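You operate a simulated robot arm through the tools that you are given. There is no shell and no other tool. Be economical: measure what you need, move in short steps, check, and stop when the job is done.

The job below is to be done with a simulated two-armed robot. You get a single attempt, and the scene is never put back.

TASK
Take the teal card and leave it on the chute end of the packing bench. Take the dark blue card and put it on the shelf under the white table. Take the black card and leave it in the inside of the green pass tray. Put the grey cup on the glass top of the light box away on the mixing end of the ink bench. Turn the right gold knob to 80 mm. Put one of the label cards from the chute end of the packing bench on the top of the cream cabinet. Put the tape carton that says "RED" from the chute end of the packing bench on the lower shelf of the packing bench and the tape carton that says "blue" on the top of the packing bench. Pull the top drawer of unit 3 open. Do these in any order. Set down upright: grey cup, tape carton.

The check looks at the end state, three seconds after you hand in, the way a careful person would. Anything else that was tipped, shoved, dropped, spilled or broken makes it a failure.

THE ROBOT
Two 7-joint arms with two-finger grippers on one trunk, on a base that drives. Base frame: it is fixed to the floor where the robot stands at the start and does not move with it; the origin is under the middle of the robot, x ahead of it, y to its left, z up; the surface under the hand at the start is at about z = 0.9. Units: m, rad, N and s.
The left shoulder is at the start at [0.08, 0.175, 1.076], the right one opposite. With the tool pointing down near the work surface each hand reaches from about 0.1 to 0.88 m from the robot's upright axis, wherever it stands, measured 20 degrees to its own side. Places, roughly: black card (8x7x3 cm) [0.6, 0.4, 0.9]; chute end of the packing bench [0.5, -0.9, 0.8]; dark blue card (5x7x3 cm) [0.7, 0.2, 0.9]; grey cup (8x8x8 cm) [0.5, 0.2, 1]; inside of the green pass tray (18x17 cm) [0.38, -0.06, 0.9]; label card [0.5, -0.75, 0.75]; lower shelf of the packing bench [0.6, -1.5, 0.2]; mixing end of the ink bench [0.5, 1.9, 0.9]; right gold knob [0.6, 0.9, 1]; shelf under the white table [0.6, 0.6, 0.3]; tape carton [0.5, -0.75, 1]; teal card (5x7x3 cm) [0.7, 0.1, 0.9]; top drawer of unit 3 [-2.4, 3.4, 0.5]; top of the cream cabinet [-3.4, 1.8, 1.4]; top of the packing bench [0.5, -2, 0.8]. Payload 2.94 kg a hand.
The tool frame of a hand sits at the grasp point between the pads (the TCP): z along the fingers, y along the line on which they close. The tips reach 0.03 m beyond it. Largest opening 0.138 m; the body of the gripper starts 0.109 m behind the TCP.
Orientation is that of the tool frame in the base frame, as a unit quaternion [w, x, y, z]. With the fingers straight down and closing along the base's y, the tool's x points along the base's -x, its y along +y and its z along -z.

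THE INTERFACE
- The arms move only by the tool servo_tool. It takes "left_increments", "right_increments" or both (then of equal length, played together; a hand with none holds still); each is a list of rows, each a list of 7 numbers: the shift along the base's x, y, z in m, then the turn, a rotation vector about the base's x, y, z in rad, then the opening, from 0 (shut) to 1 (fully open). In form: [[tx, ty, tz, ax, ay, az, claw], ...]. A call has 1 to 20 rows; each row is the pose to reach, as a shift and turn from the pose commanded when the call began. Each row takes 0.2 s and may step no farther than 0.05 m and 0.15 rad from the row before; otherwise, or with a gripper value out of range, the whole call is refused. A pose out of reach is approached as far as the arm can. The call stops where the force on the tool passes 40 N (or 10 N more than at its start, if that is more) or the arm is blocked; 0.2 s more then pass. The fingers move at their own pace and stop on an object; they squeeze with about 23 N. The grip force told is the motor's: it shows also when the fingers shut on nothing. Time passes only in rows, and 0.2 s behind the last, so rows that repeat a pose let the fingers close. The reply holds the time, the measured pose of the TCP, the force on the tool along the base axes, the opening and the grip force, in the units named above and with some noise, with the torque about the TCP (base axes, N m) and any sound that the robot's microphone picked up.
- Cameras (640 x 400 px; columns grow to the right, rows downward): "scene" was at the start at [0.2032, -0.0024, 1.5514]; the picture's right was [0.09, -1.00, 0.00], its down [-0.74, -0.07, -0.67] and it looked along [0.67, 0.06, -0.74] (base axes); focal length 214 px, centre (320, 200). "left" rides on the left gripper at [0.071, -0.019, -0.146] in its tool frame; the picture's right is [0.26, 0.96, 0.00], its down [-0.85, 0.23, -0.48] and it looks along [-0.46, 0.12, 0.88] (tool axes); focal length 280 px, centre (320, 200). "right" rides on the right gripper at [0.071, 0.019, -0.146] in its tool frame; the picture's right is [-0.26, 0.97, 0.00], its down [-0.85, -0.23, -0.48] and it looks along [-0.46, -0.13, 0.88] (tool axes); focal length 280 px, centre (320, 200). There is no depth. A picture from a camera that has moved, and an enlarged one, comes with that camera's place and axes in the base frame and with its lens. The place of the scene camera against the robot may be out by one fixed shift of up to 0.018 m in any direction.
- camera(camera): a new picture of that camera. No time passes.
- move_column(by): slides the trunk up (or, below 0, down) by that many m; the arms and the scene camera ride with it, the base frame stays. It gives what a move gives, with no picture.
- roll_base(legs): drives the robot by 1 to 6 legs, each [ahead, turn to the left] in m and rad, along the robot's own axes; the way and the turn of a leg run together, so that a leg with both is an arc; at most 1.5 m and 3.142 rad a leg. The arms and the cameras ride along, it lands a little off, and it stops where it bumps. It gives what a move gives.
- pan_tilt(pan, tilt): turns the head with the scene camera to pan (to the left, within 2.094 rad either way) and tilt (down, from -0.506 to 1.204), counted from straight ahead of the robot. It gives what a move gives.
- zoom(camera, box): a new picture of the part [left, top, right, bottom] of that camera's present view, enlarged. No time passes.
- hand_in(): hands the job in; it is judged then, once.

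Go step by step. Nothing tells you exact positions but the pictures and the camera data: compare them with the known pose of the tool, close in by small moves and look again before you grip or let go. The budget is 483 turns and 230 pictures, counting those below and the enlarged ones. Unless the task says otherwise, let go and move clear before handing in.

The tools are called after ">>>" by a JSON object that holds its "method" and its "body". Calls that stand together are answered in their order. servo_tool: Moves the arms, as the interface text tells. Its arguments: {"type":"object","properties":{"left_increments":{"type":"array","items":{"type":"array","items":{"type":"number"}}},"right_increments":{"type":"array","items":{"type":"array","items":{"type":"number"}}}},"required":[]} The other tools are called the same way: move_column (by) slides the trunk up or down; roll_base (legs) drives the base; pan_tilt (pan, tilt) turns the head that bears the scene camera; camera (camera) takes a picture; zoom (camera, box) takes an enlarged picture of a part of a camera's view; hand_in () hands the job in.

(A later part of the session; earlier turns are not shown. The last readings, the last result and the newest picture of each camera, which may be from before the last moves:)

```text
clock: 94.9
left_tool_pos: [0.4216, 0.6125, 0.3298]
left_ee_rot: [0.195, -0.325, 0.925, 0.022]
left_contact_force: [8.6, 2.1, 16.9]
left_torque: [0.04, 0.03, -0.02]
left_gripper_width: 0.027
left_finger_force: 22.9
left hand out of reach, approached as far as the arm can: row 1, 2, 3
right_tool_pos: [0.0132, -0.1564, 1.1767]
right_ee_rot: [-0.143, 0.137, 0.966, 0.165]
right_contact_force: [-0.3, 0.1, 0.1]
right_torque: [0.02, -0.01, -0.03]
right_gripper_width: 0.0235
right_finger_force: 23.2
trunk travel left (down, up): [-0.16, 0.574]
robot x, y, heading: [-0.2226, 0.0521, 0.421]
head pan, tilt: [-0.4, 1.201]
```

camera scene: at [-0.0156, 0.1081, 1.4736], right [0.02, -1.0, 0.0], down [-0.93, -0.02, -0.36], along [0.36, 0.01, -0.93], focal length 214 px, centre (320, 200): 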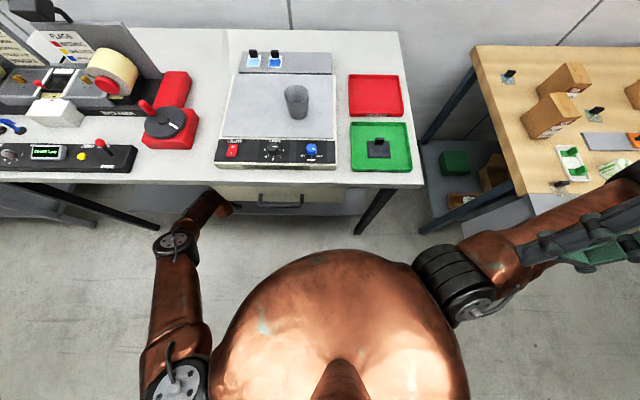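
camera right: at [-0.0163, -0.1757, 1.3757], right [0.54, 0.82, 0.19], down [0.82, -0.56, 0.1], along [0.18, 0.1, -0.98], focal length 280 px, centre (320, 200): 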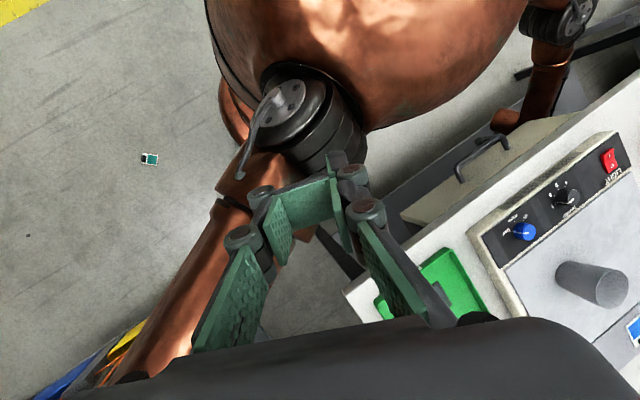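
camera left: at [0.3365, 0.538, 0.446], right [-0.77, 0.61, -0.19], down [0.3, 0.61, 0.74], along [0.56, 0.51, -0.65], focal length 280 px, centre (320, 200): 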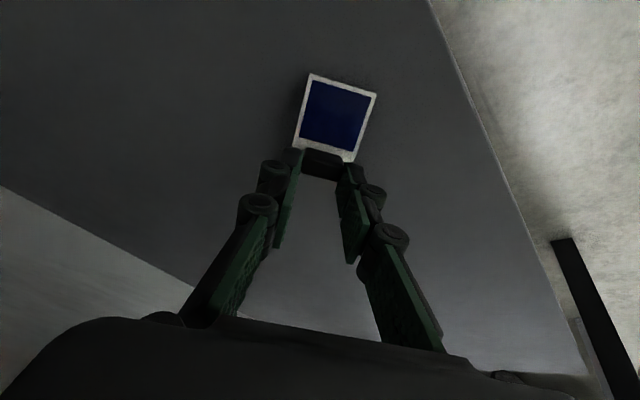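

Contact. Release and back off along the fingers' direction.

>>> {"method": "servo_tool", "body": {"left_increments": [[0, 0, 0, 0, 0, 0, 0.15], [0, 0, 0, 0, 0, 0, 0.35], [0, 0, 0, 0, 0, 0, 0.45], [-0.005, -0.003, 0.02, 0, 0, 0, 0.45], [-0.015, -0.01, 0.05, 0, 0, 0, 0.45], [-0.025, -0.015, 0.08, 0, 0, 0, 0.45]]}}

>>> {"method": "camera", "body": {"camera": "left"}}

```text
clock: 96.3
left_tool_pos: [0.3923, 0.5963, 0.4077]
left_ee_rot: [0.191, -0.324, 0.926, 0.019]
left_contact_force: [0.2, -0.6, 0.3]
left_torque: [-0.01, -0.02, -0.01]
left_gripper_width: 0.0623
left_finger_force: 0.1
right_tool_pos: [0.0146, -0.1542, 1.1756]
right_ee_rot: [-0.144, 0.137, 0.966, 0.164]
right_contact_force: [-0.2, 0.9, -0.8]
right_torque: [0.0, 0.0, 0.04]
right_gripper_width: 0.0238
right_finger_force: 23.4
trunk travel left (down, up): [-0.16, 0.574]
robot x, y, heading: [-0.226, 0.0507, 0.42]
head pan, tilt: [-0.4, 1.201]
```

```text
149 pictures are left
camera left: at [0.3032, 0.516, 0.5183], right [-0.77, 0.61, -0.18], down [0.31, 0.61, 0.73], along [0.55, 0.51, -0.66], focal length 280 px, centre (320, 200)
```

left: 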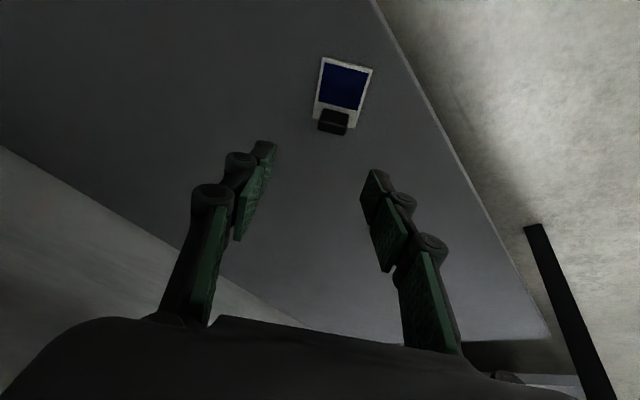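

Dark blue card rests on the shelf. Now bring the right hand forward to a safe place and withdraw the left arm by backing up in small legs.

>>> {"method": "servo_tool", "body": {"right_increments": [[0.03, 0.0, 0.02, 0, 0, 0, 0.3], [0.06, 0.01, 0.04, 0, 0, 0, 0.3], [0.1, 0.02, 0.05, 0, 0, 0, 0.3], [0.14, 0.03, 0.06, 0, 0, 0, 0.3], [0.17, 0.04, 0.06, 0, 0, 0, 0.3], [0.2, 0.05, 0.06, 0, 0, 0, 0.3]]}}

>>> {"method": "roll_base", "body": {"legs": [[-0.05, 0], [-0.05, 0], [-0.05, 0], [-0.05, 0]]}}

```text
clock: 97.7
left_tool_pos: [0.393, 0.5965, 0.4071]
left_ee_rot: [0.191, -0.322, 0.927, 0.018]
left_contact_force: [-0.3, -0.2, 0.2]
left_torque: [0.01, -0.01, -0.03]
left_gripper_width: 0.0622
left_finger_force: 0.1
right_tool_pos: [0.206, -0.0743, 1.2085]
right_ee_rot: [-0.144, 0.137, 0.966, 0.166]
right_contact_force: [0.1, 1.2, 0.1]
right_torque: [0.04, 0.02, 0.01]
right_gripper_width: 0.0414
right_finger_force: 0.0
right hand out of reach, approached as far as the arm can: row 1, 2, 3, 4, 5, 6
trunk travel left (down, up): [-0.16, 0.574]
robot x, y, heading: [-0.223, 0.0542, 0.428]
head pan, tilt: [-0.4, 1.201]
```

```text
clock: 100.2
left_tool_pos: [0.2081, 0.5139, 0.4078]
left_ee_rot: [0.192, -0.324, 0.926, 0.019]
left_contact_force: [-0.2, 0.0, -0.4]
left_torque: [0.01, -0.04, -0.03]
left_gripper_width: 0.0621
left_finger_force: 0.2
right_tool_pos: [0.0183, -0.1572, 1.2089]
right_ee_rot: [-0.143, 0.137, 0.966, 0.166]
right_contact_force: [-0.7, -0.2, 0.1]
right_torque: [0.01, -0.08, -0.03]
right_gripper_width: 0.0416
right_finger_force: 0.0
trunk travel left (down, up): [-0.16, 0.574]
robot x, y, heading: [-0.4093, -0.0304, 0.42]
head pan, tilt: [-0.4, 1.201]
```

>>> {"method": "roll_base", "body": {"legs": [[-0.05, 0], [-0.05, 0], [-0.05, 0]]}}

>>> {"method": "move_column", "body": {"by": 0.09}}

>>> {"method": "servo_tool", "body": {"left_increments": [[0, 0, 0.05, 0, 0, 0, 0.4], [0, 0, 0.1, 0, 0, 0, 0.4], [0, 0, 0.15, 0, 0, 0, 0.4], [0, 0, 0.2, 0, 0, 0, 0.4], [0, 0, 0.25, 0, 0, 0, 0.4], [0, 0, 0.3, 0, 0, 0, 0.4], [0, 0, 0.35, 0, 0, 0, 0.4], [0, 0, 0.4, 0, 0, 0, 0.4], [0, 0, 0.45, 0, 0, 0, 0.4], [0, 0, 0.5, 0, 0, 0, 0.4], [0, 0, 0.55, 0, 0, 0, 0.4], [0, 0, 0.6, 0, 0, 0, 0.4], [0, 0, 0.65, 0, 0, 0, 0.4]]}}

>>> {"method": "pan_tilt", "body": {"pan": -1.2, "tilt": 1.1}}

>>> {"method": "camera", "body": {"camera": "scene"}}

```text
clock: 102.2
left_tool_pos: [0.0723, 0.4514, 0.4063]
left_ee_rot: [0.191, -0.323, 0.927, 0.019]
left_contact_force: [1.2, -0.5, -1.8]
left_torque: [0.03, 0.02, 0.03]
left_gripper_width: 0.0618
left_finger_force: 0.1
right_tool_pos: [-0.1154, -0.2164, 1.2085]
right_ee_rot: [-0.145, 0.137, 0.966, 0.164]
right_contact_force: [2.5, 1.6, -2.2]
right_torque: [-0.03, 0.25, 0.12]
right_gripper_width: 0.0417
right_finger_force: 0.1
trunk travel left (down, up): [-0.16, 0.574]
robot x, y, heading: [-0.5473, -0.0891, 0.426]
head pan, tilt: [-0.4, 1.201]
```

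```text
clock: 103.4
left_tool_pos: [0.0711, 0.4515, 0.4985]
left_ee_rot: [0.193, -0.322, 0.927, 0.019]
left_contact_force: [-0.8, 0.5, -1.1]
left_torque: [-0.03, -0.05, -0.01]
left_gripper_width: 0.062
left_finger_force: 0.1
right_tool_pos: [-0.1204, -0.2187, 1.2991]
right_ee_rot: [-0.143, 0.137, 0.966, 0.167]
right_contact_force: [-0.2, -0.7, -0.2]
right_torque: [0.01, 0.0, 0.0]
right_gripper_width: 0.0417
right_finger_force: 0.0
trunk travel left (down, up): [-0.25, 0.484]
robot x, y, heading: [-0.5434, -0.0895, 0.423]
head pan, tilt: [-0.4, 1.201]
```

```text
clock: 106.2
left_tool_pos: [0.0721, 0.4524, 1.1481]
left_ee_rot: [0.192, -0.322, 0.927, 0.019]
left_contact_force: [-0.1, 0.2, 0.6]
left_torque: [0.0, -0.03, -0.01]
left_gripper_width: 0.0553
left_finger_force: 0.1
right_tool_pos: [-0.1204, -0.2214, 1.2996]
right_ee_rot: [-0.143, 0.137, 0.966, 0.167]
right_contact_force: [-0.6, -0.7, -0.1]
right_torque: [0.07, 0.0, -0.04]
right_gripper_width: 0.0414
right_finger_force: 0.0
trunk travel left (down, up): [-0.25, 0.484]
robot x, y, heading: [-0.5429, -0.0895, 0.421]
head pan, tilt: [-0.4, 1.201]
```

```text
clock: 107.3
left_tool_pos: [0.0738, 0.4527, 1.1456]
left_ee_rot: [0.193, -0.323, 0.926, 0.019]
left_contact_force: [0.5, -0.4, -1.4]
left_torque: [0.0, -0.01, -0.01]
left_gripper_width: 0.0551
left_finger_force: 0.0
right_tool_pos: [-0.1196, -0.2178, 1.299]
right_ee_rot: [-0.142, 0.138, 0.966, 0.166]
right_contact_force: [0.4, -0.4, 0.7]
right_torque: [-0.03, -0.01, -0.02]
right_gripper_width: 0.0414
right_finger_force: 0.0
trunk travel left (down, up): [-0.25, 0.484]
robot x, y, heading: [-0.5451, -0.0926, 0.421]
head pan, tilt: [-1.201, 1.1]
```

```text
148 pictures are left
camera scene: at [-0.3855, -0.0999, 1.5328], right [-0.7, -0.71, 0.0], down [-0.64, 0.63, -0.45], along [0.32, -0.32, -0.89], focal length 214 px, centre (320, 200)
```

scene: 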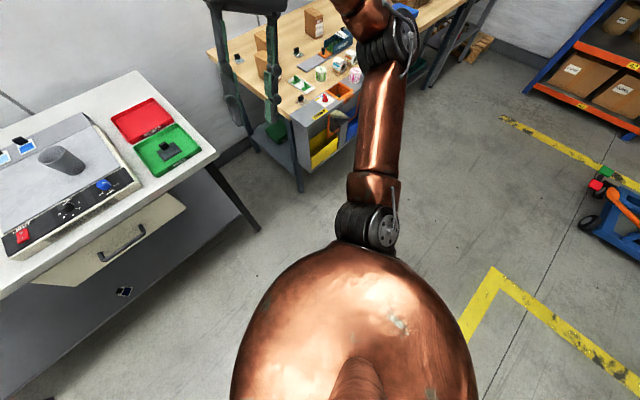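

The dark blue card is on the shelf (seen at about (0.41, 0.59)) and the drawer is still shut. Next: turn right toward the teal card on the floor.

>>> {"method": "roll_base", "body": {"legs": [[0, -0.3], [0, -0.3], [0, -0.3], [0, -0.32]]}}

>>> {"method": "pan_tilt", "body": {"pan": -0.2, "tilt": 1.2}}

>>> {"method": "camera", "body": {"camera": "scene"}}

>>> {"method": "camera", "body": {"camera": "right"}}

```text
clock: 111.7
left_tool_pos: [0.169, -0.5007, 1.1468]
left_ee_rot: [0.168, 0.277, 0.941, -0.095]
left_contact_force: [-0.6, -0.6, 0.0]
left_torque: [0.06, -0.04, 0.02]
left_gripper_width: 0.0552
left_finger_force: 0.0
right_tool_pos: [-0.5287, -0.5368, 1.2991]
right_ee_rot: [-0.019, 0.673, 0.706, 0.219]
right_contact_force: [0.0, -0.3, -0.8]
right_torque: [0.02, -0.02, -0.01]
right_gripper_width: 0.0411
right_finger_force: 0.1
trunk travel left (down, up): [-0.25, 0.484]
robot x, y, heading: [-0.5427, -0.0933, -0.823]
head pan, tilt: [-1.201, 1.1]
```

```text
clock: 113.0
left_tool_pos: [0.1695, -0.5007, 1.1467]
left_ee_rot: [0.168, 0.277, 0.941, -0.096]
left_contact_force: [0.8, -0.5, 0.4]
left_torque: [0.0, 0.02, 0.0]
left_gripper_width: 0.0552
left_finger_force: 0.0
right_tool_pos: [-0.5283, -0.5346, 1.2992]
right_ee_rot: [-0.019, 0.673, 0.706, 0.219]
right_contact_force: [0.0, 0.5, -0.1]
right_torque: [0.0, 0.0, -0.02]
right_gripper_width: 0.0416
right_finger_force: 0.0
trunk travel left (down, up): [-0.25, 0.484]
robot x, y, heading: [-0.5439, -0.0922, -0.818]
head pan, tilt: [-0.201, 1.201]
```

```text
147 pictures are left
camera scene: at [-0.4268, -0.2293, 1.5269], right [-0.85, -0.52, 0.0], down [-0.49, 0.79, -0.36], along [0.19, -0.31, -0.93], focal length 214 px, centre (320, 200)
```

scene: 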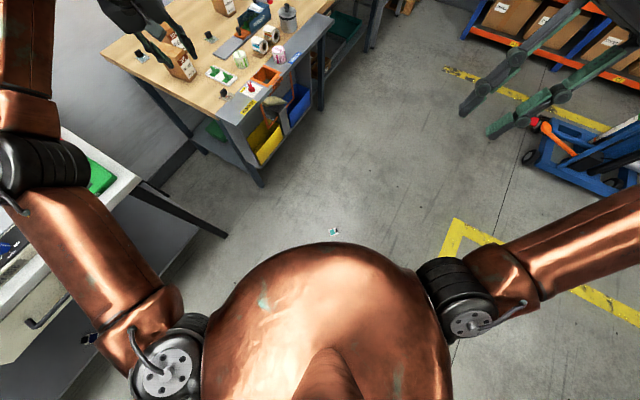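

```text
146 pictures are left
camera right: at [-0.5552, -0.518, 1.4588], right [0.95, -0.25, 0.19], down [-0.27, -0.96, 0.09], along [0.16, -0.14, -0.98], focal length 280 px, centre (320, 200)
```

right: 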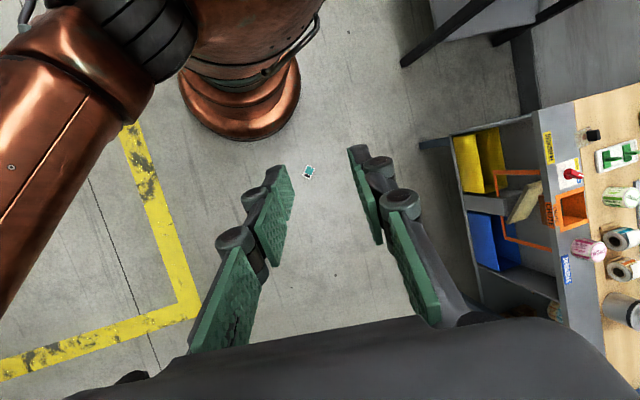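

>>> {"method": "zoom", "body": {"camera": "right", "box": [288, 156, 328, 186]}}

```text
13.33 times, centred on (308, 171) of right
camera zoom: at [-0.5552, -0.518, 1.4588], right [0.95, -0.25, 0.19], down [-0.27, -0.96, 0.09], along [0.16, -0.14, -0.98], focal length 3738 px, centre (480, 587)
```

zoom: 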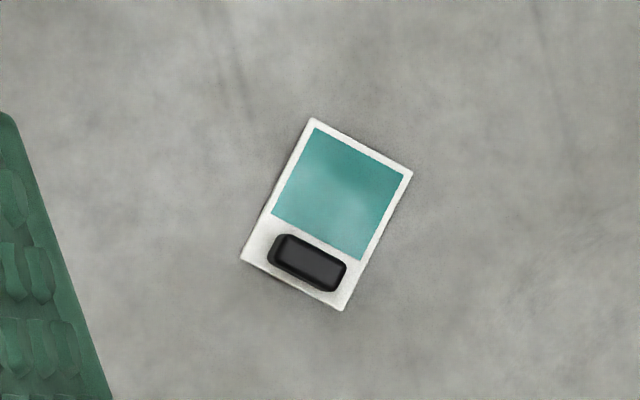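

Teal card lies tab-up at about (-0.354, -0.583). I'll bring the right hand over it, pointing down, closing across the thin side of the tab.

>>> {"method": "servo_tool", "body": {"right_increments": [[0.025, -0.007, -0.0, -0.063, 0.017, 0.116, 0.4], [0.05, -0.014, -0.0, -0.126, 0.034, 0.232, 0.4], [0.075, -0.02, -0.02, -0.19, 0.05, 0.348, 0.4], [0.1, -0.027, -0.05, -0.25, 0.067, 0.464, 0.4], [0.125, -0.034, -0.08, -0.314, 0.084, 0.58, 0.4], [0.15, -0.041, -0.12, -0.377, 0.1, 0.696, 0.4], [0.174, -0.048, -0.16, -0.44, 0.118, 0.812, 0.4], [0.174, -0.048, -0.2, -0.44, 0.118, 0.812, 0.4], [0.174, -0.048, -0.25, -0.44, 0.118, 0.812, 0.4], [0.174, -0.048, -0.3, -0.44, 0.118, 0.812, 0.4], [0.174, -0.048, -0.35, -0.44, 0.118, 0.812, 0.4], [0.174, -0.048, -0.4, -0.44, 0.118, 0.812, 0.4], [0.174, -0.048, -0.45, -0.44, 0.118, 0.812, 0.4], [0.174, -0.048, -0.5, -0.44, 0.118, 0.812, 0.4]]}}

>>> {"method": "camera", "body": {"camera": "right"}}

```text
clock: 116.0
left_tool_pos: [0.1692, -0.5007, 1.1453]
left_ee_rot: [0.167, 0.276, 0.941, -0.097]
left_contact_force: [0.3, -0.2, 0.4]
left_torque: [0.04, -0.03, -0.02]
left_gripper_width: 0.0554
left_finger_force: 0.0
right_tool_pos: [-0.3494, -0.5821, 0.7996]
right_ee_rot: [0.0, 0.342, 0.94, 0.0]
right_contact_force: [-0.7, -0.6, 0.4]
right_torque: [-0.01, 0.0, 0.01]
right_gripper_width: 0.0552
right_finger_force: 0.1
trunk travel left (down, up): [-0.25, 0.484]
robot x, y, heading: [-0.5416, -0.0901, -0.824]
head pan, tilt: [-0.201, 1.201]
```

```text
144 pictures are left
camera right: at [-0.3912, -0.5217, 0.9453], right [0.82, 0.57, 0.0], down [0.5, -0.72, 0.48], along [0.27, -0.39, -0.88], focal length 280 px, centre (320, 200)
```

right: 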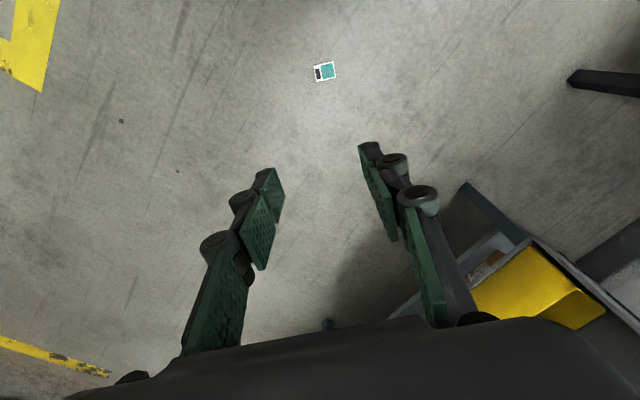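

>>> {"method": "move_column", "body": {"by": -0.07}}

>>> {"method": "move_column", "body": {"by": -0.07}}

>>> {"method": "servo_tool", "body": {"right_increments": [[0.0, 0, -0.04, 0, 0, 0, 0.4], [0.0, 0, -0.08, 0, 0, 0, 0.4], [0.0, 0, -0.12, 0, 0, 0, 0.4], [0.0, 0, -0.16, 0, 0, 0, 0.4], [0.0, 0, -0.2, 0, 0, 0, 0.4], [0.0, 0, -0.24, 0, 0, 0, 0.4], [0.0, 0, -0.28, 0, 0, 0, 0.4], [0.0, 0, -0.32, 0, 0, 0, 0.4], [0.0, 0, -0.36, 0, 0, 0, 0.4], [0.0, 0, -0.4, 0, 0, 0, 0.4]]}}

>>> {"method": "camera", "body": {"camera": "right"}}

```text
clock: 117.1
left_tool_pos: [0.1702, -0.5014, 1.0764]
left_ee_rot: [0.168, 0.277, 0.941, -0.097]
left_contact_force: [1.0, -0.6, 0.6]
left_torque: [0.0, 0.0, -0.02]
left_gripper_width: 0.0549
left_finger_force: 0.1
right_tool_pos: [-0.3547, -0.5837, 0.7293]
right_ee_rot: [0.0, 0.343, 0.94, -0.001]
right_contact_force: [-0.3, -1.4, 0.0]
right_torque: [0.04, -0.01, -0.01]
right_gripper_width: 0.0552
right_finger_force: 0.1
trunk travel left (down, up): [-0.18, 0.554]
robot x, y, heading: [-0.5484, -0.0924, -0.819]
head pan, tilt: [-0.201, 1.201]
```

```text
clock: 118.2
left_tool_pos: [0.1768, -0.5086, 1.002]
left_ee_rot: [0.164, 0.276, 0.942, -0.094]
left_contact_force: [-0.7, 1.0, 0.0]
left_torque: [-0.09, -0.08, 0.0]
left_gripper_width: 0.0554
left_finger_force: 0.2
right_tool_pos: [-0.3493, -0.5889, 0.658]
right_ee_rot: [-0.004, 0.342, 0.94, 0.002]
right_contact_force: [0.0, 0.7, 0.5]
right_torque: [-0.03, -0.08, 0.0]
right_gripper_width: 0.0553
right_finger_force: 0.1
trunk travel left (down, up): [-0.11, 0.624]
robot x, y, heading: [-0.5473, -0.0955, -0.821]
head pan, tilt: [-0.201, 1.201]
```

```text
clock: 119.0
left_tool_pos: [0.1575, -0.4739, 1.0259]
left_ee_rot: [0.182, 0.263, 0.942, -0.101]
left_contact_force: [0.2, 0.8, -1.0]
left_torque: [-0.06, 0.02, -0.02]
left_gripper_width: 0.0551
left_finger_force: 0.0
right_tool_pos: [-0.3645, -0.5744, 0.5634]
right_ee_rot: [0.015, 0.343, 0.939, -0.006]
right_contact_force: [0.0, 1.1, -1.0]
right_torque: [-0.08, -0.07, 0.02]
right_gripper_width: 0.0554
right_finger_force: 0.0
trunk travel left (down, up): [-0.11, 0.624]
robot x, y, heading: [-0.5454, -0.0953, -0.824]
head pan, tilt: [-0.201, 1.201]
stopped in row 3 (left hand): the arm was blocked; the commanded pose is now the measured one
```

```text
143 pictures are left
camera right: at [-0.4099, -0.5103, 0.706], right [0.82, 0.57, 0.01], down [0.49, -0.71, 0.5], along [0.29, -0.41, -0.86], focal length 280 px, centre (320, 200)
```

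right: 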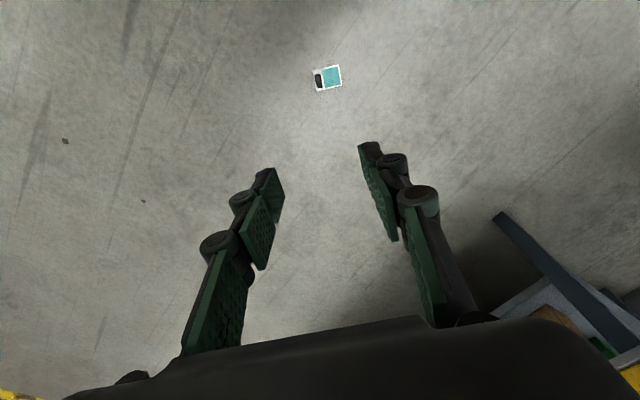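

The outstretched left arm makes the body rock; tuck it in first.

>>> {"method": "servo_tool", "body": {"left_increments": [[-0.03, 0.03, 0.01, 0, 0, 0, 0.4], [-0.06, 0.06, 0.02, 0, 0, 0, 0.4], [-0.09, 0.09, 0.03, 0, 0, 0, 0.4], [-0.12, 0.12, 0.04, 0, 0, 0, 0.4], [-0.15, 0.15, 0.05, 0, 0, 0, 0.4], [-0.18, 0.18, 0.06, 0, 0, 0, 0.4], [-0.21, 0.2, 0.07, 0, 0, 0, 0.4], [-0.21, 0.2, 0.07, 0, 0, 0, 0.4]]}}

>>> {"method": "servo_tool", "body": {"right_increments": [[0.0, 0, -0.03, 0, 0, 0, 0.4], [0.0, 0, -0.06, 0, 0, 0, 0.4], [0.0, 0, -0.09, 0, 0, 0, 0.4], [0.0, 0, -0.12, 0, 0, 0, 0.4], [0.0, 0, -0.15, 0, 0, 0, 0.4], [0.0, 0, -0.18, 0, 0, 0, 0.4], [0.0, 0, -0.21, 0, 0, 0, 0.4], [0.0, 0, -0.24, 0, 0, 0, 0.4], [0.0, 0, -0.27, 0, 0, 0, 0.4], [0.0, 0, -0.3, 0, 0, 0, 0.4]]}}

>>> {"method": "camera", "body": {"camera": "right"}}

```text
clock: 119.3
left_tool_pos: [0.1145, -0.4106, 1.0657]
left_ee_rot: [0.205, 0.239, 0.942, -0.119]
left_contact_force: [-0.3, 0.1, -0.7]
left_torque: [-0.02, 0.05, -0.04]
left_gripper_width: 0.0554
left_finger_force: 0.1
right_tool_pos: [-0.387, -0.5567, 0.5806]
right_ee_rot: [0.044, 0.354, 0.934, -0.022]
right_contact_force: [-0.8, 0.5, 0.1]
right_torque: [0.01, -0.04, 0.02]
right_gripper_width: 0.0553
right_finger_force: 0.1
trunk travel left (down, up): [-0.11, 0.624]
robot x, y, heading: [-0.544, -0.0912, -0.816]
head pan, tilt: [-0.201, 1.201]
stopped in row 1 (left hand): the arm was blocked; the commanded pose is now the measured one
```

```text
clock: 119.6
left_tool_pos: [0.0568, -0.3418, 1.1033]
left_ee_rot: [0.243, 0.235, 0.931, -0.137]
left_contact_force: [1.2, -1.4, -2.1]
left_torque: [0.09, 0.02, 0.03]
left_gripper_width: 0.0555
left_finger_force: 0.1
right_tool_pos: [-0.4086, -0.5528, 0.5806]
right_ee_rot: [0.072, 0.391, 0.916, -0.055]
right_contact_force: [0.0, 0.1, -1.4]
right_torque: [-0.07, -0.02, 0.0]
right_gripper_width: 0.0555
right_finger_force: 0.0
trunk travel left (down, up): [-0.11, 0.624]
robot x, y, heading: [-0.5469, -0.0909, -0.815]
head pan, tilt: [-0.201, 1.201]
stopped in row 1 (left hand): the arm was blocked; the commanded pose is now the measured one
```

```text
142 pictures are left
camera right: at [-0.4555, -0.467, 0.7103], right [0.88, 0.48, 0.0], down [0.37, -0.68, 0.63], along [0.3, -0.55, -0.78], focal length 280 px, centre (320, 200)
```

right: 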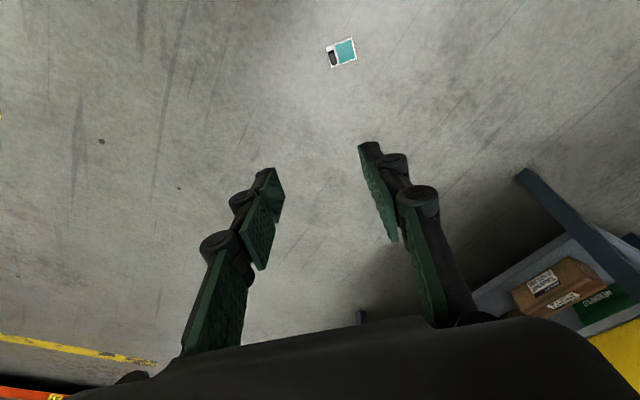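

>>> {"method": "servo_tool", "body": {"left_increments": [[0, 0, 0, 0, 0, 0, 0.4], [0, 0, 0, 0, 0, 0, 0.4], [0, 0, 0, 0, 0, 0, 0.4], [0, 0, 0, 0, 0, 0, 0.4], [0, 0, 0, 0, 0, 0, 0.4]]}}

>>> {"method": "servo_tool", "body": {"left_increments": [[0, 0, 0, 0, 0, 0, 0.4], [0, 0, 0, 0, 0, 0, 0.4], [0, 0, 0, 0, 0, 0, 0.4], [0, 0, 0, 0, 0, 0, 0.4], [0, 0, 0, 0, 0, 0, 0.4]]}}

>>> {"method": "servo_tool", "body": {"left_increments": [[0, 0, 0, 0, 0, 0, 0.4], [0, 0, 0, 0, 0, 0, 0.4], [0, 0, 0, 0, 0, 0, 0.4], [0, 0, 0, 0, 0, 0, 0.4], [0, 0, 0, 0, 0, 0, 0.4]]}}

```text
clock: 120.8
left_tool_pos: [0.0555, -0.3452, 1.1049]
left_ee_rot: [0.238, 0.239, 0.931, -0.139]
left_contact_force: [1.3, -1.6, 0.3]
left_torque: [0.11, 0.08, 0.01]
left_gripper_width: 0.0551
left_finger_force: 0.2
right_tool_pos: [-0.42, -0.5199, 0.5912]
right_ee_rot: [0.082, 0.347, 0.934, -0.038]
right_contact_force: [-0.5, 0.6, -0.1]
right_torque: [-0.13, -0.02, -0.01]
right_gripper_width: 0.0551
right_finger_force: 0.1
trunk travel left (down, up): [-0.11, 0.624]
robot x, y, heading: [-0.5454, -0.0905, -0.815]
head pan, tilt: [-0.201, 1.201]
```

```text
clock: 122.0
left_tool_pos: [0.0647, -0.3576, 1.0988]
left_ee_rot: [0.233, 0.238, 0.933, -0.137]
left_contact_force: [-0.9, 0.7, 0.3]
left_torque: [-0.04, -0.06, -0.02]
left_gripper_width: 0.0553
left_finger_force: 0.1
right_tool_pos: [-0.4141, -0.527, 0.5865]
right_ee_rot: [0.076, 0.349, 0.934, -0.035]
right_contact_force: [0.8, 0.9, 0.8]
right_torque: [-0.02, 0.01, -0.01]
right_gripper_width: 0.0551
right_finger_force: 0.1
trunk travel left (down, up): [-0.11, 0.624]
robot x, y, heading: [-0.5471, -0.0952, -0.817]
head pan, tilt: [-0.201, 1.201]
```

```text
clock: 123.2
left_tool_pos: [0.065, -0.3566, 1.0979]
left_ee_rot: [0.233, 0.238, 0.933, -0.136]
left_contact_force: [-0.4, 0.6, -1.0]
left_torque: [-0.01, -0.01, -0.01]
left_gripper_width: 0.0551
left_finger_force: 0.1
right_tool_pos: [-0.4123, -0.5272, 0.5868]
right_ee_rot: [0.075, 0.349, 0.933, -0.035]
right_contact_force: [0.0, 0.2, -0.2]
right_torque: [0.0, 0.03, -0.01]
right_gripper_width: 0.0552
right_finger_force: 0.2
trunk travel left (down, up): [-0.11, 0.624]
robot x, y, heading: [-0.5412, -0.0924, -0.811]
head pan, tilt: [-0.201, 1.201]
```

>>> {"method": "servo_tool", "body": {"left_increments": [[-0.015, 0.015, 0.0, 0, 0, 0, 0.4], [-0.035, 0.035, 0.01, 0, 0, 0, 0.4], [-0.055, 0.055, 0.02, 0, 0, 0, 0.4], [-0.075, 0.075, 0.03, 0, 0, 0, 0.4], [-0.095, 0.095, 0.04, 0, 0, 0, 0.4], [-0.115, 0.115, 0.05, 0, 0, 0, 0.4], [-0.12, 0.12, 0.05, 0, 0, 0, 0.4]]}}

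>>> {"method": "servo_tool", "body": {"right_increments": [[0.01, -0.01, -0.02, 0.02, 0.05, 0, 0.4], [0.02, -0.02, -0.05, 0.04, 0.1, 0, 0.4], [0.03, -0.03, -0.08, 0.055, 0.14, 0, 0.4], [0.045, -0.045, -0.11, 0.055, 0.14, 0, 0.4], [0.06, -0.055, -0.14, 0.055, 0.14, 0, 0.4], [0.06, -0.055, -0.17, 0.055, 0.14, 0, 0.4], [0.06, -0.055, -0.2, 0.055, 0.14, 0, 0.4], [0.06, -0.055, -0.23, 0.055, 0.14, 0, 0.4], [0.06, -0.055, -0.26, 0.055, 0.14, 0, 0.4]]}}

>>> {"method": "camera", "body": {"camera": "right"}}

```text
clock: 124.8
left_tool_pos: [-0.055, -0.2348, 1.1492]
left_ee_rot: [0.233, 0.239, 0.933, -0.136]
left_contact_force: [0.4, -0.5, 0.1]
left_torque: [-0.01, -0.01, -0.01]
left_gripper_width: 0.0552
left_finger_force: 0.2
right_tool_pos: [-0.4137, -0.5275, 0.5861]
right_ee_rot: [0.074, 0.35, 0.933, -0.034]
right_contact_force: [-0.8, 1.1, 0.1]
right_torque: [0.02, 0.05, 0.02]
right_gripper_width: 0.0553
right_finger_force: 0.1
trunk travel left (down, up): [-0.11, 0.624]
robot x, y, heading: [-0.542, -0.0932, -0.813]
head pan, tilt: [-0.201, 1.201]
```

```text
clock: 126.8
left_tool_pos: [-0.0552, -0.2351, 1.1501]
left_ee_rot: [0.234, 0.237, 0.933, -0.136]
left_contact_force: [-0.3, 0.2, 0.1]
left_torque: [0.0, 0.03, -0.01]
left_gripper_width: 0.0549
left_finger_force: 0.0
right_tool_pos: [-0.3545, -0.5838, 0.325]
right_ee_rot: [-0.001, 0.348, 0.937, -0.034]
right_contact_force: [-0.3, -0.5, 0.3]
right_torque: [0.03, -0.02, 0.03]
right_gripper_width: 0.0549
right_finger_force: 0.1
trunk travel left (down, up): [-0.11, 0.624]
robot x, y, heading: [-0.5461, -0.0871, -0.813]
head pan, tilt: [-0.201, 1.201]
```

```text
141 pictures are left
camera right: at [-0.3923, -0.5138, 0.4666], right [0.83, 0.56, -0.06], down [0.5, -0.7, 0.51], along [0.24, -0.45, -0.86], focal length 280 px, centre (320, 200)
```

right: 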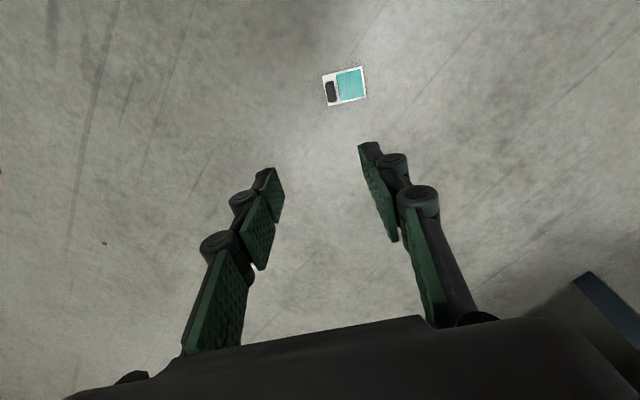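

>>> {"method": "servo_tool", "body": {"right_increments": [[0, 0, -0.03, 0.02, -0.01, 0, 0.4], [0, 0, -0.06, 0.04, -0.015, 0, 0.4], [0, 0, -0.09, 0.064, -0.024, 0, 0.4], [-0.002, 0.002, -0.12, 0.064, -0.024, 0, 0.4], [-0.004, 0.003, -0.15, 0.064, -0.024, 0, 0.4], [-0.004, 0.003, -0.18, 0.064, -0.024, 0, 0.4], [-0.004, 0.003, -0.21, 0.064, -0.024, 0, 0.4]]}}

>>> {"method": "camera", "body": {"camera": "right"}}

```text
clock: 128.4
left_tool_pos: [-0.0543, -0.2354, 1.1488]
left_ee_rot: [0.232, 0.238, 0.933, -0.136]
left_contact_force: [-0.3, -0.7, 0.0]
left_torque: [0.01, 0.01, 0.03]
left_gripper_width: 0.0551
left_finger_force: 0.0
right_tool_pos: [-0.3576, -0.5804, 0.1125]
right_ee_rot: [-0.001, 0.348, 0.937, 0.0]
right_contact_force: [0.3, 0.0, -0.4]
right_torque: [-0.01, 0.01, 0.0]
right_gripper_width: 0.0553
right_finger_force: 0.0
trunk travel left (down, up): [-0.11, 0.624]
robot x, y, heading: [-0.5474, -0.0898, -0.816]
head pan, tilt: [-0.201, 1.201]
```

```text
140 pictures are left
camera right: at [-0.3988, -0.5187, 0.2584], right [0.83, 0.56, 0.0], down [0.49, -0.73, 0.48], along [0.27, -0.4, -0.88], focal length 280 px, centre (320, 200)
```

right: 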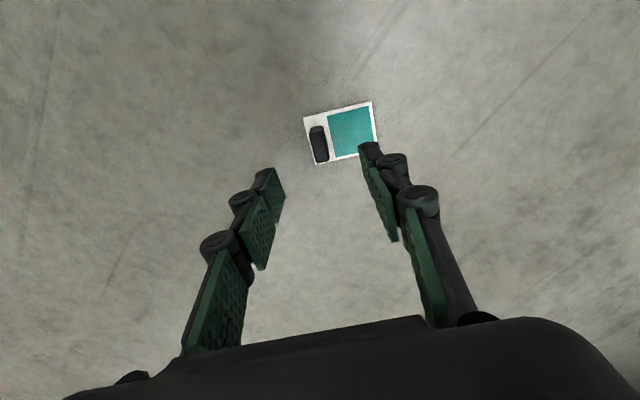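

>>> {"method": "servo_tool", "body": {"right_increments": [[0, -0.001, -0.02, 0, 0, 0, 0.4], [0, -0.002, -0.04, 0, 0, 0, 0.4], [0, -0.002, -0.06, 0, 0, 0, 0.4], [0, -0.002, -0.07, 0, 0, 0, 0.4]]}}

>>> {"method": "camera", "body": {"camera": "right"}}

```text
clock: 129.4
left_tool_pos: [-0.0548, -0.2348, 1.1484]
left_ee_rot: [0.233, 0.238, 0.933, -0.136]
left_contact_force: [-0.5, -0.4, -0.3]
left_torque: [0.02, 0.01, 0.0]
left_gripper_width: 0.0552
left_finger_force: 0.1
right_tool_pos: [-0.3577, -0.5808, 0.0471]
right_ee_rot: [-0.001, 0.349, 0.937, -0.001]
right_contact_force: [0.3, -0.1, -0.2]
right_torque: [0.01, -0.04, 0.02]
right_gripper_width: 0.0554
right_finger_force: 0.0
trunk travel left (down, up): [-0.11, 0.624]
robot x, y, heading: [-0.543, -0.0915, -0.818]
head pan, tilt: [-0.201, 1.201]
```

```text
139 pictures are left
camera right: at [-0.3998, -0.5206, 0.1907], right [0.83, 0.56, 0.0], down [0.49, -0.73, 0.48], along [0.27, -0.39, -0.88], focal length 280 px, centre (320, 200)
```

right: 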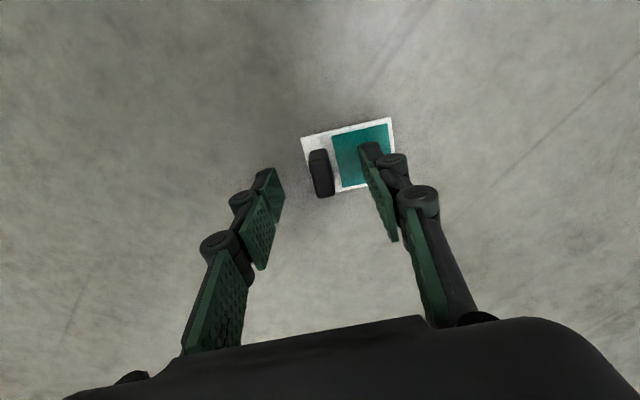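

>>> {"method": "servo_tool", "body": {"right_increments": [[0, -0.001, -0.006, 0, 0, 0, 0.3], [0, -0.001, -0.007, 0, 0, 0, 0.1], [0, -0.001, -0.007, 0, 0, 0, 0.0], [0, -0.001, -0.007, 0, 0, 0, 0.0], [0, -0.001, -0.007, 0, 0, 0, 0.0]]}}

>>> {"method": "servo_tool", "body": {"right_increments": [[0, 0, 0.03, 0, 0, 0, 0.0], [0, 0, 0.06, 0, 0, 0, 0.0], [0, 0, 0.09, 0, 0, 0, 0.0], [0, 0, 0.12, 0, 0, 0, 0.0]]}}

>>> {"method": "camera", "body": {"camera": "right"}}

```text
clock: 130.6
left_tool_pos: [-0.0542, -0.2343, 1.1484]
left_ee_rot: [0.234, 0.238, 0.933, -0.136]
left_contact_force: [0.1, -0.3, 0.6]
left_torque: [-0.01, 0.02, -0.01]
left_gripper_width: 0.0551
left_finger_force: 0.1
right_tool_pos: [-0.3598, -0.5795, 0.0424]
right_ee_rot: [-0.001, 0.348, 0.937, 0.0]
right_contact_force: [0.4, 1.4, -1.3]
right_torque: [-0.03, 0.0, -0.01]
right_gripper_width: 0.0118
right_finger_force: 23.4
right hand out of reach, approached as far as the arm can: row 2, 3, 4, 5
trunk travel left (down, up): [-0.11, 0.624]
robot x, y, heading: [-0.5471, -0.0866, -0.817]
head pan, tilt: [-0.201, 1.201]
```

```text
clock: 131.6
left_tool_pos: [-0.0551, -0.2352, 1.1494]
left_ee_rot: [0.233, 0.239, 0.933, -0.137]
left_contact_force: [0.6, 0.4, -0.1]
left_torque: [-0.03, -0.04, -0.03]
left_gripper_width: 0.0551
left_finger_force: 0.1
right_tool_pos: [-0.3601, -0.5809, 0.1621]
right_ee_rot: [0.0, 0.349, 0.937, 0.0]
right_contact_force: [0.3, -0.2, 0.1]
right_torque: [0.01, 0.03, -0.04]
right_gripper_width: 0.0118
right_finger_force: 23.3
trunk travel left (down, up): [-0.11, 0.624]
robot x, y, heading: [-0.5446, -0.091, -0.818]
head pan, tilt: [-0.201, 1.201]
```

```text
138 pictures are left
camera right: at [-0.4013, -0.5194, 0.3073], right [0.83, 0.56, 0.0], down [0.49, -0.73, 0.48], along [0.27, -0.39, -0.88], focal length 280 px, centre (320, 200)
```

right: 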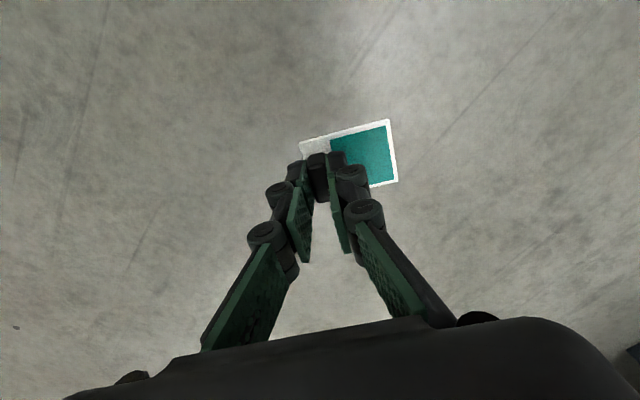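

Teal card is in the right hand again. Lift it and raise the trunk, then view the bench.

>>> {"method": "servo_tool", "body": {"right_increments": [[0, 0, 0.045, 0, 0, 0, 0.0], [0, 0, 0.09, 0, 0, 0, 0.0], [0, 0, 0.135, 0, 0, 0, 0.0], [0, 0, 0.18, 0, 0, 0, 0.0], [0, 0, 0.225, 0, 0, 0, 0.0], [0, 0, 0.27, 0, 0, 0, 0.0], [0, 0, 0.315, 0, 0, 0, 0.0], [0, 0, 0.36, 0, 0, 0, 0.0], [0, 0, 0.405, 0, 0, 0, 0.0], [0, 0, 0.45, 0, 0, 0, 0.0], [0, 0, 0.495, 0, 0, 0, 0.0], [0, 0, 0.54, 0, 0, 0, 0.0], [0, 0, 0.585, 0, 0, 0, 0.0], [0, 0, 0.63, 0, 0, 0, 0.0], [0, 0, 0.675, 0, 0, 0, 0.0], [0, 0, 0.72, 0, 0, 0, 0.0], [0, 0, 0.765, 0, 0, 0, 0.0], [0, 0, 0.81, 0, 0, 0, 0.0]]}}

>>> {"method": "move_column", "body": {"by": 0.07}}

>>> {"method": "move_column", "body": {"by": 0.07}}

>>> {"method": "pan_tilt", "body": {"pan": 0.1, "tilt": 0.75}}

>>> {"method": "camera", "body": {"camera": "scene"}}

```text
clock: 135.4
left_tool_pos: [-0.0549, -0.2334, 1.1508]
left_ee_rot: [0.233, 0.239, 0.933, -0.136]
left_contact_force: [-0.7, -0.1, -0.4]
left_torque: [-0.06, 0.0, -0.03]
left_gripper_width: 0.0551
left_finger_force: 0.2
right_tool_pos: [-0.3636, -0.5815, 0.9786]
right_ee_rot: [0.0, 0.348, 0.937, 0.0]
right_contact_force: [-0.1, -0.3, -0.5]
right_torque: [0.02, -0.02, 0.02]
right_gripper_width: 0.0118
right_finger_force: 22.9
trunk travel left (down, up): [-0.11, 0.624]
robot x, y, heading: [-0.545, -0.0921, -0.814]
head pan, tilt: [-0.201, 1.201]
```

```text
clock: 136.5
left_tool_pos: [-0.0542, -0.2393, 1.2172]
left_ee_rot: [0.232, 0.238, 0.933, -0.135]
left_contact_force: [0.3, 0.2, -0.1]
left_torque: [0.06, 0.01, 0.04]
left_gripper_width: 0.0552
left_finger_force: 0.1
right_tool_pos: [-0.3581, -0.5817, 1.0413]
right_ee_rot: [-0.002, 0.347, 0.938, 0.001]
right_contact_force: [-0.4, -0.8, -0.7]
right_torque: [0.04, 0.07, 0.01]
right_gripper_width: 0.0119
right_finger_force: 22.9
trunk travel left (down, up): [-0.18, 0.554]
robot x, y, heading: [-0.5431, -0.0918, -0.816]
head pan, tilt: [-0.201, 1.201]
```

```text
clock: 137.6
left_tool_pos: [-0.0545, -0.2381, 1.2871]
left_ee_rot: [0.232, 0.238, 0.933, -0.135]
left_contact_force: [0.4, -0.3, 0.2]
left_torque: [0.03, 0.04, -0.04]
left_gripper_width: 0.055
left_finger_force: 0.1
right_tool_pos: [-0.3582, -0.5813, 1.1127]
right_ee_rot: [-0.001, 0.349, 0.937, 0.001]
right_contact_force: [0.7, 0.2, -0.8]
right_torque: [-0.01, 0.0, -0.02]
right_gripper_width: 0.012
right_finger_force: 22.7
trunk travel left (down, up): [-0.25, 0.484]
robot x, y, heading: [-0.5419, -0.0891, -0.819]
head pan, tilt: [-0.201, 1.201]
```

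```text
clock: 138.5
left_tool_pos: [-0.0561, -0.2373, 1.2894]
left_ee_rot: [0.233, 0.239, 0.933, -0.136]
left_contact_force: [0.0, 0.3, -0.3]
left_torque: [0.0, 0.0, 0.04]
left_gripper_width: 0.0554
left_finger_force: 0.1
right_tool_pos: [-0.3583, -0.5805, 1.1133]
right_ee_rot: [0.0, 0.348, 0.938, 0.0]
right_contact_force: [0.7, -0.1, -0.9]
right_torque: [-0.03, -0.01, -0.01]
right_gripper_width: 0.0115
right_finger_force: 23.2
trunk travel left (down, up): [-0.25, 0.484]
robot x, y, heading: [-0.5472, -0.0897, -0.812]
head pan, tilt: [0.099, 0.75]
```

```text
137 pictures are left
camera scene: at [-0.3933, -0.2359, 1.5585], right [-0.66, -0.75, 0.0], down [-0.51, 0.45, -0.73], along [0.55, -0.48, -0.68], focal length 214 px, centre (320, 200)
```

scene: 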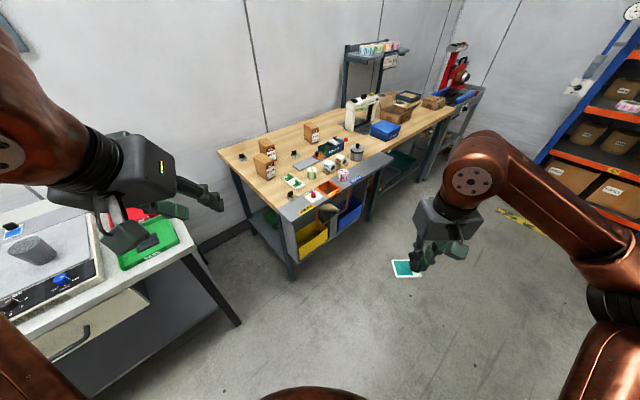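

>>> {"method": "zoom", "body": {"camera": "scene", "box": [210, 100, 410, 260]}}

```text
2.50 times, centred on (310, 180) of scene
camera zoom: at [-0.3933, -0.2359, 1.5585], right [-0.66, -0.75, 0.0], down [-0.51, 0.45, -0.73], along [0.55, -0.48, -0.68], focal length 536 px, centre (345, 250)
```

zoom: 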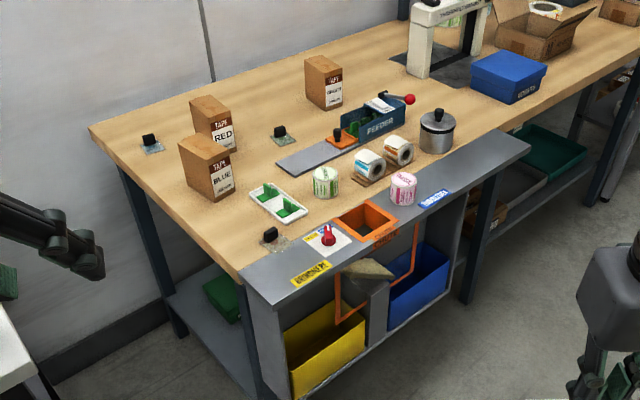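

The bench top is at z≈0.77; its chute end spans y≈-0.58 to -1.4. I'll aim the teal card at a free spot near (0.62, -0.86) and drive to stand at about (-0.05, -0.7).

>>> {"method": "roll_base", "body": {"legs": [[0, -0.075], [0.08, 0], [0.08, 0], [0.08, 0], [0.08, 0], [0.08, 0]]}}

>>> {"method": "roll_base", "body": {"legs": [[0.08, 0], [0.08, 0], [0.08, 0], [0.08, 0], [0.06, 0]]}}

>>> {"method": "roll_base", "body": {"legs": [[0, 0.3], [0, 0.3], [0, 0.29]]}}

>>> {"method": "camera", "body": {"camera": "scene"}}

```text
clock: 141.2
left_tool_pos: [-0.0558, -0.3111, 1.3186]
left_ee_rot: [0.285, 0.277, 0.889, -0.228]
left_contact_force: [-1.0, 0.7, -1.4]
left_torque: [-0.17, -0.15, 0.02]
left_gripper_width: 0.0552
left_finger_force: 0.1
right_tool_pos: [-0.3682, -0.6405, 1.1446]
right_ee_rot: [0.059, 0.389, 0.919, -0.04]
right_contact_force: [-0.2, -0.6, -3.3]
right_torque: [-0.07, -0.04, 0.03]
right_gripper_width: 0.0115
right_finger_force: 22.5
trunk travel left (down, up): [-0.25, 0.484]
robot x, y, heading: [-0.419, -0.2493, -0.889]
head pan, tilt: [0.099, 0.75]
stopped in leg 4: the robot was blocked; the commanded pose is now the measured one
```

```text
clock: 142.6
left_tool_pos: [-0.1078, -0.3004, 1.304]
left_ee_rot: [0.303, 0.359, 0.841, -0.267]
left_contact_force: [0.3, -2.3, 1.0]
left_torque: [0.18, 0.03, 0.07]
left_gripper_width: 0.0554
left_finger_force: 0.1
right_tool_pos: [-0.397, -0.6379, 1.143]
right_ee_rot: [0.173, 0.383, 0.903, -0.086]
right_contact_force: [0.7, -1.4, 0.7]
right_torque: [0.27, 0.11, 0.03]
right_gripper_width: 0.012
right_finger_force: 23.2
trunk travel left (down, up): [-0.25, 0.484]
robot x, y, heading: [-0.3579, -0.3198, -0.888]
head pan, tilt: [0.099, 0.75]
stopped in leg 2: the robot was blocked; the commanded pose is now the measured one
```

```text
clock: 143.3
left_tool_pos: [-0.0527, -0.3327, 1.2861]
left_ee_rot: [0.293, 0.318, 0.864, -0.257]
left_contact_force: [0.7, 2.1, 1.3]
left_torque: [-0.12, 0.08, -0.09]
left_gripper_width: 0.0552
left_finger_force: 0.0
right_tool_pos: [-0.3631, -0.6622, 1.1443]
right_ee_rot: [0.145, 0.387, 0.908, -0.061]
right_contact_force: [-1.7, 3.2, 1.0]
right_torque: [-0.25, -0.07, -0.05]
right_gripper_width: 0.0117
right_finger_force: 23.1
trunk travel left (down, up): [-0.25, 0.484]
robot x, y, heading: [-0.3605, -0.3198, -0.873]
head pan, tilt: [0.099, 0.75]
stopped in leg 1: the robot was blocked; the commanded pose is now the measured one
```

```text
135 pictures are left
camera scene: at [-0.1608, -0.532, 1.5539], right [-0.7, -0.71, 0.0], down [-0.51, 0.51, -0.69], along [0.5, -0.48, -0.72], focal length 214 px, centre (320, 200)
```

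scene: 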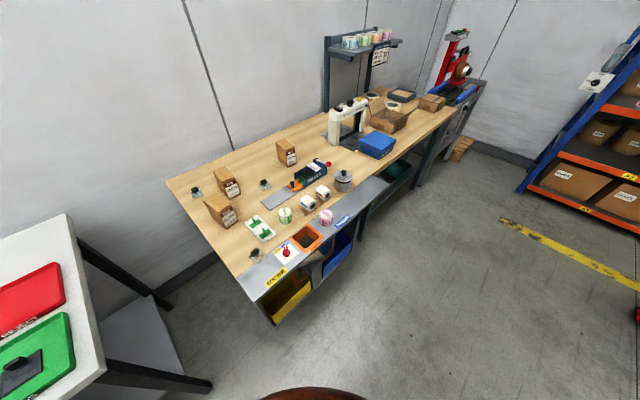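

Consecutive legs make it sway until it counts as blocked. I'll let it settle and use shorter legs.

>>> {"method": "servo_tool", "body": {"left_increments": [[0, 0, 0, 0, 0, 0, 0.4], [0, 0, 0, 0, 0, 0, 0.4], [0, 0, 0, 0, 0, 0, 0.4], [0, 0, 0, 0, 0, 0, 0.4], [0, 0, 0, 0, 0, 0, 0.4], [0, 0, 0, 0, 0, 0, 0.4], [0, 0, 0, 0, 0, 0, 0.4]]}}

>>> {"method": "servo_tool", "body": {"left_increments": [[0, 0, 0, 0, 0, 0, 0.4], [0, 0, 0, 0, 0, 0, 0.4], [0, 0, 0, 0, 0, 0, 0.4], [0, 0, 0, 0, 0, 0, 0.4], [0, 0, 0, 0, 0, 0, 0.4], [0, 0, 0, 0, 0, 0, 0.4], [0, 0, 0, 0, 0, 0, 0.4]]}}

>>> {"method": "roll_base", "body": {"legs": [[0.05, 0], [0.05, 0]]}}

```text
clock: 143.7
left_tool_pos: [-0.0999, -0.2977, 1.2843]
left_ee_rot: [0.228, 0.326, 0.896, -0.197]
left_contact_force: [0.2, -0.8, 1.4]
left_torque: [0.21, 0.05, 0.06]
left_gripper_width: 0.0552
left_finger_force: 0.1
right_tool_pos: [-0.3765, -0.6432, 1.1524]
right_ee_rot: [0.249, 0.412, 0.873, -0.08]
right_contact_force: [77.5, -51.9, 137.5]
right_torque: [0.13, 3.61, 1.34]
right_gripper_width: 0.0114
right_finger_force: 23.2
trunk travel left (down, up): [-0.25, 0.484]
robot x, y, heading: [-0.3602, -0.3155, -0.874]
head pan, tilt: [0.099, 0.75]
stopped in row 1 (right hand): the force on the tool passed its limit at 109 N (the readings are from after the stop); the commanded pose is now the measured one
```

```text
clock: 144.1
left_tool_pos: [-0.1784, -0.2036, 1.2838]
left_ee_rot: [0.245, 0.311, 0.895, -0.207]
left_contact_force: [-1.3, -0.1, -0.1]
left_torque: [-0.13, -0.15, 0.06]
left_gripper_width: 0.0554
left_finger_force: 0.0
right_tool_pos: [-0.4392, -0.5517, 1.1674]
right_ee_rot: [0.339, 0.401, 0.845, -0.102]
right_contact_force: [105.3, -39.3, 37.4]
right_torque: [-0.22, 0.66, 1.16]
right_gripper_width: 0.0118
right_finger_force: 22.5
trunk travel left (down, up): [-0.25, 0.484]
robot x, y, heading: [-0.3612, -0.3187, -0.875]
head pan, tilt: [0.099, 0.75]
stopped in row 1 (left hand): the arm was blocked; the commanded pose is now the measured one
```

```text
clock: 145.4
left_tool_pos: [-0.169, -0.2331, 1.2945]
left_ee_rot: [0.115, 0.264, 0.955, -0.065]
left_contact_force: [3.4, -3.0, -1.6]
left_torque: [0.37, 0.23, -0.02]
left_gripper_width: 0.0554
left_finger_force: 0.2
right_tool_pos: [-0.3897, -0.5756, 1.1798]
right_ee_rot: [0.385, 0.443, 0.806, -0.08]
right_contact_force: [78.1, 18.7, 94.1]
right_torque: [-0.84, -1.34, 0.72]
right_gripper_width: 0.0185
right_finger_force: 23.6
trunk travel left (down, up): [-0.25, 0.484]
robot x, y, heading: [-0.3185, -0.3687, -0.88]
head pan, tilt: [0.099, 0.75]
stopped in leg 2: the force on the tool passed its limit at 130 N (the readings are from after the stop); the commanded pose is now the measured one
```

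The right hand has drifted back against the shoulder again; push it forward off the body right away.

>>> {"method": "servo_tool", "body": {"right_increments": [[0.02, -0.025, 0.02, 0, 0, 0, 0], [0.045, -0.055, 0.03, 0, 0, 0, 0], [0.07, -0.085, 0.03, 0, 0, 0, 0], [0.095, -0.115, 0.03, 0, 0, 0, 0], [0.12, -0.145, 0.03, 0, 0, 0, 0], [0.145, -0.175, 0.03, 0, 0, 0, 0], [0.17, -0.205, 0.03, 0, 0, 0, 0]]}}

>>> {"method": "camera", "body": {"camera": "right"}}

```text
clock: 146.4
left_tool_pos: [-0.1509, -0.2729, 1.3254]
left_ee_rot: [0.02, 0.226, 0.973, 0.03]
left_contact_force: [-0.3, -1.8, 0.3]
left_torque: [0.22, 0.0, 0.04]
left_gripper_width: 0.0555
left_finger_force: 0.1
right_tool_pos: [-0.2949, -0.7379, 1.174]
right_ee_rot: [0.329, 0.469, 0.813, -0.105]
right_contact_force: [1.0, -1.4, -2.4]
right_torque: [0.1, 0.0, 0.07]
right_gripper_width: 0.012
right_finger_force: 23.2
trunk travel left (down, up): [-0.25, 0.484]
robot x, y, heading: [-0.3167, -0.3715, -0.877]
head pan, tilt: [0.099, 0.75]
stopped in row 5 (right hand): the arm was blocked; the commanded pose is now the measured one
```

```text
134 pictures are left
camera right: at [-0.3675, -0.6083, 1.2421], right [0.89, 0.34, 0.3], down [-0.11, -0.49, 0.87], along [0.44, -0.8, -0.4], focal length 280 px, centre (320, 200)
```

right: 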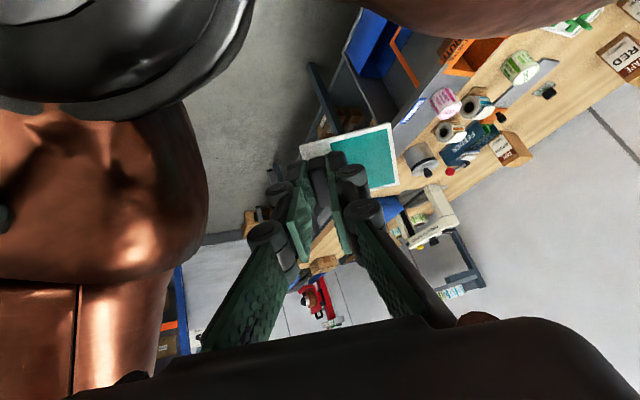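

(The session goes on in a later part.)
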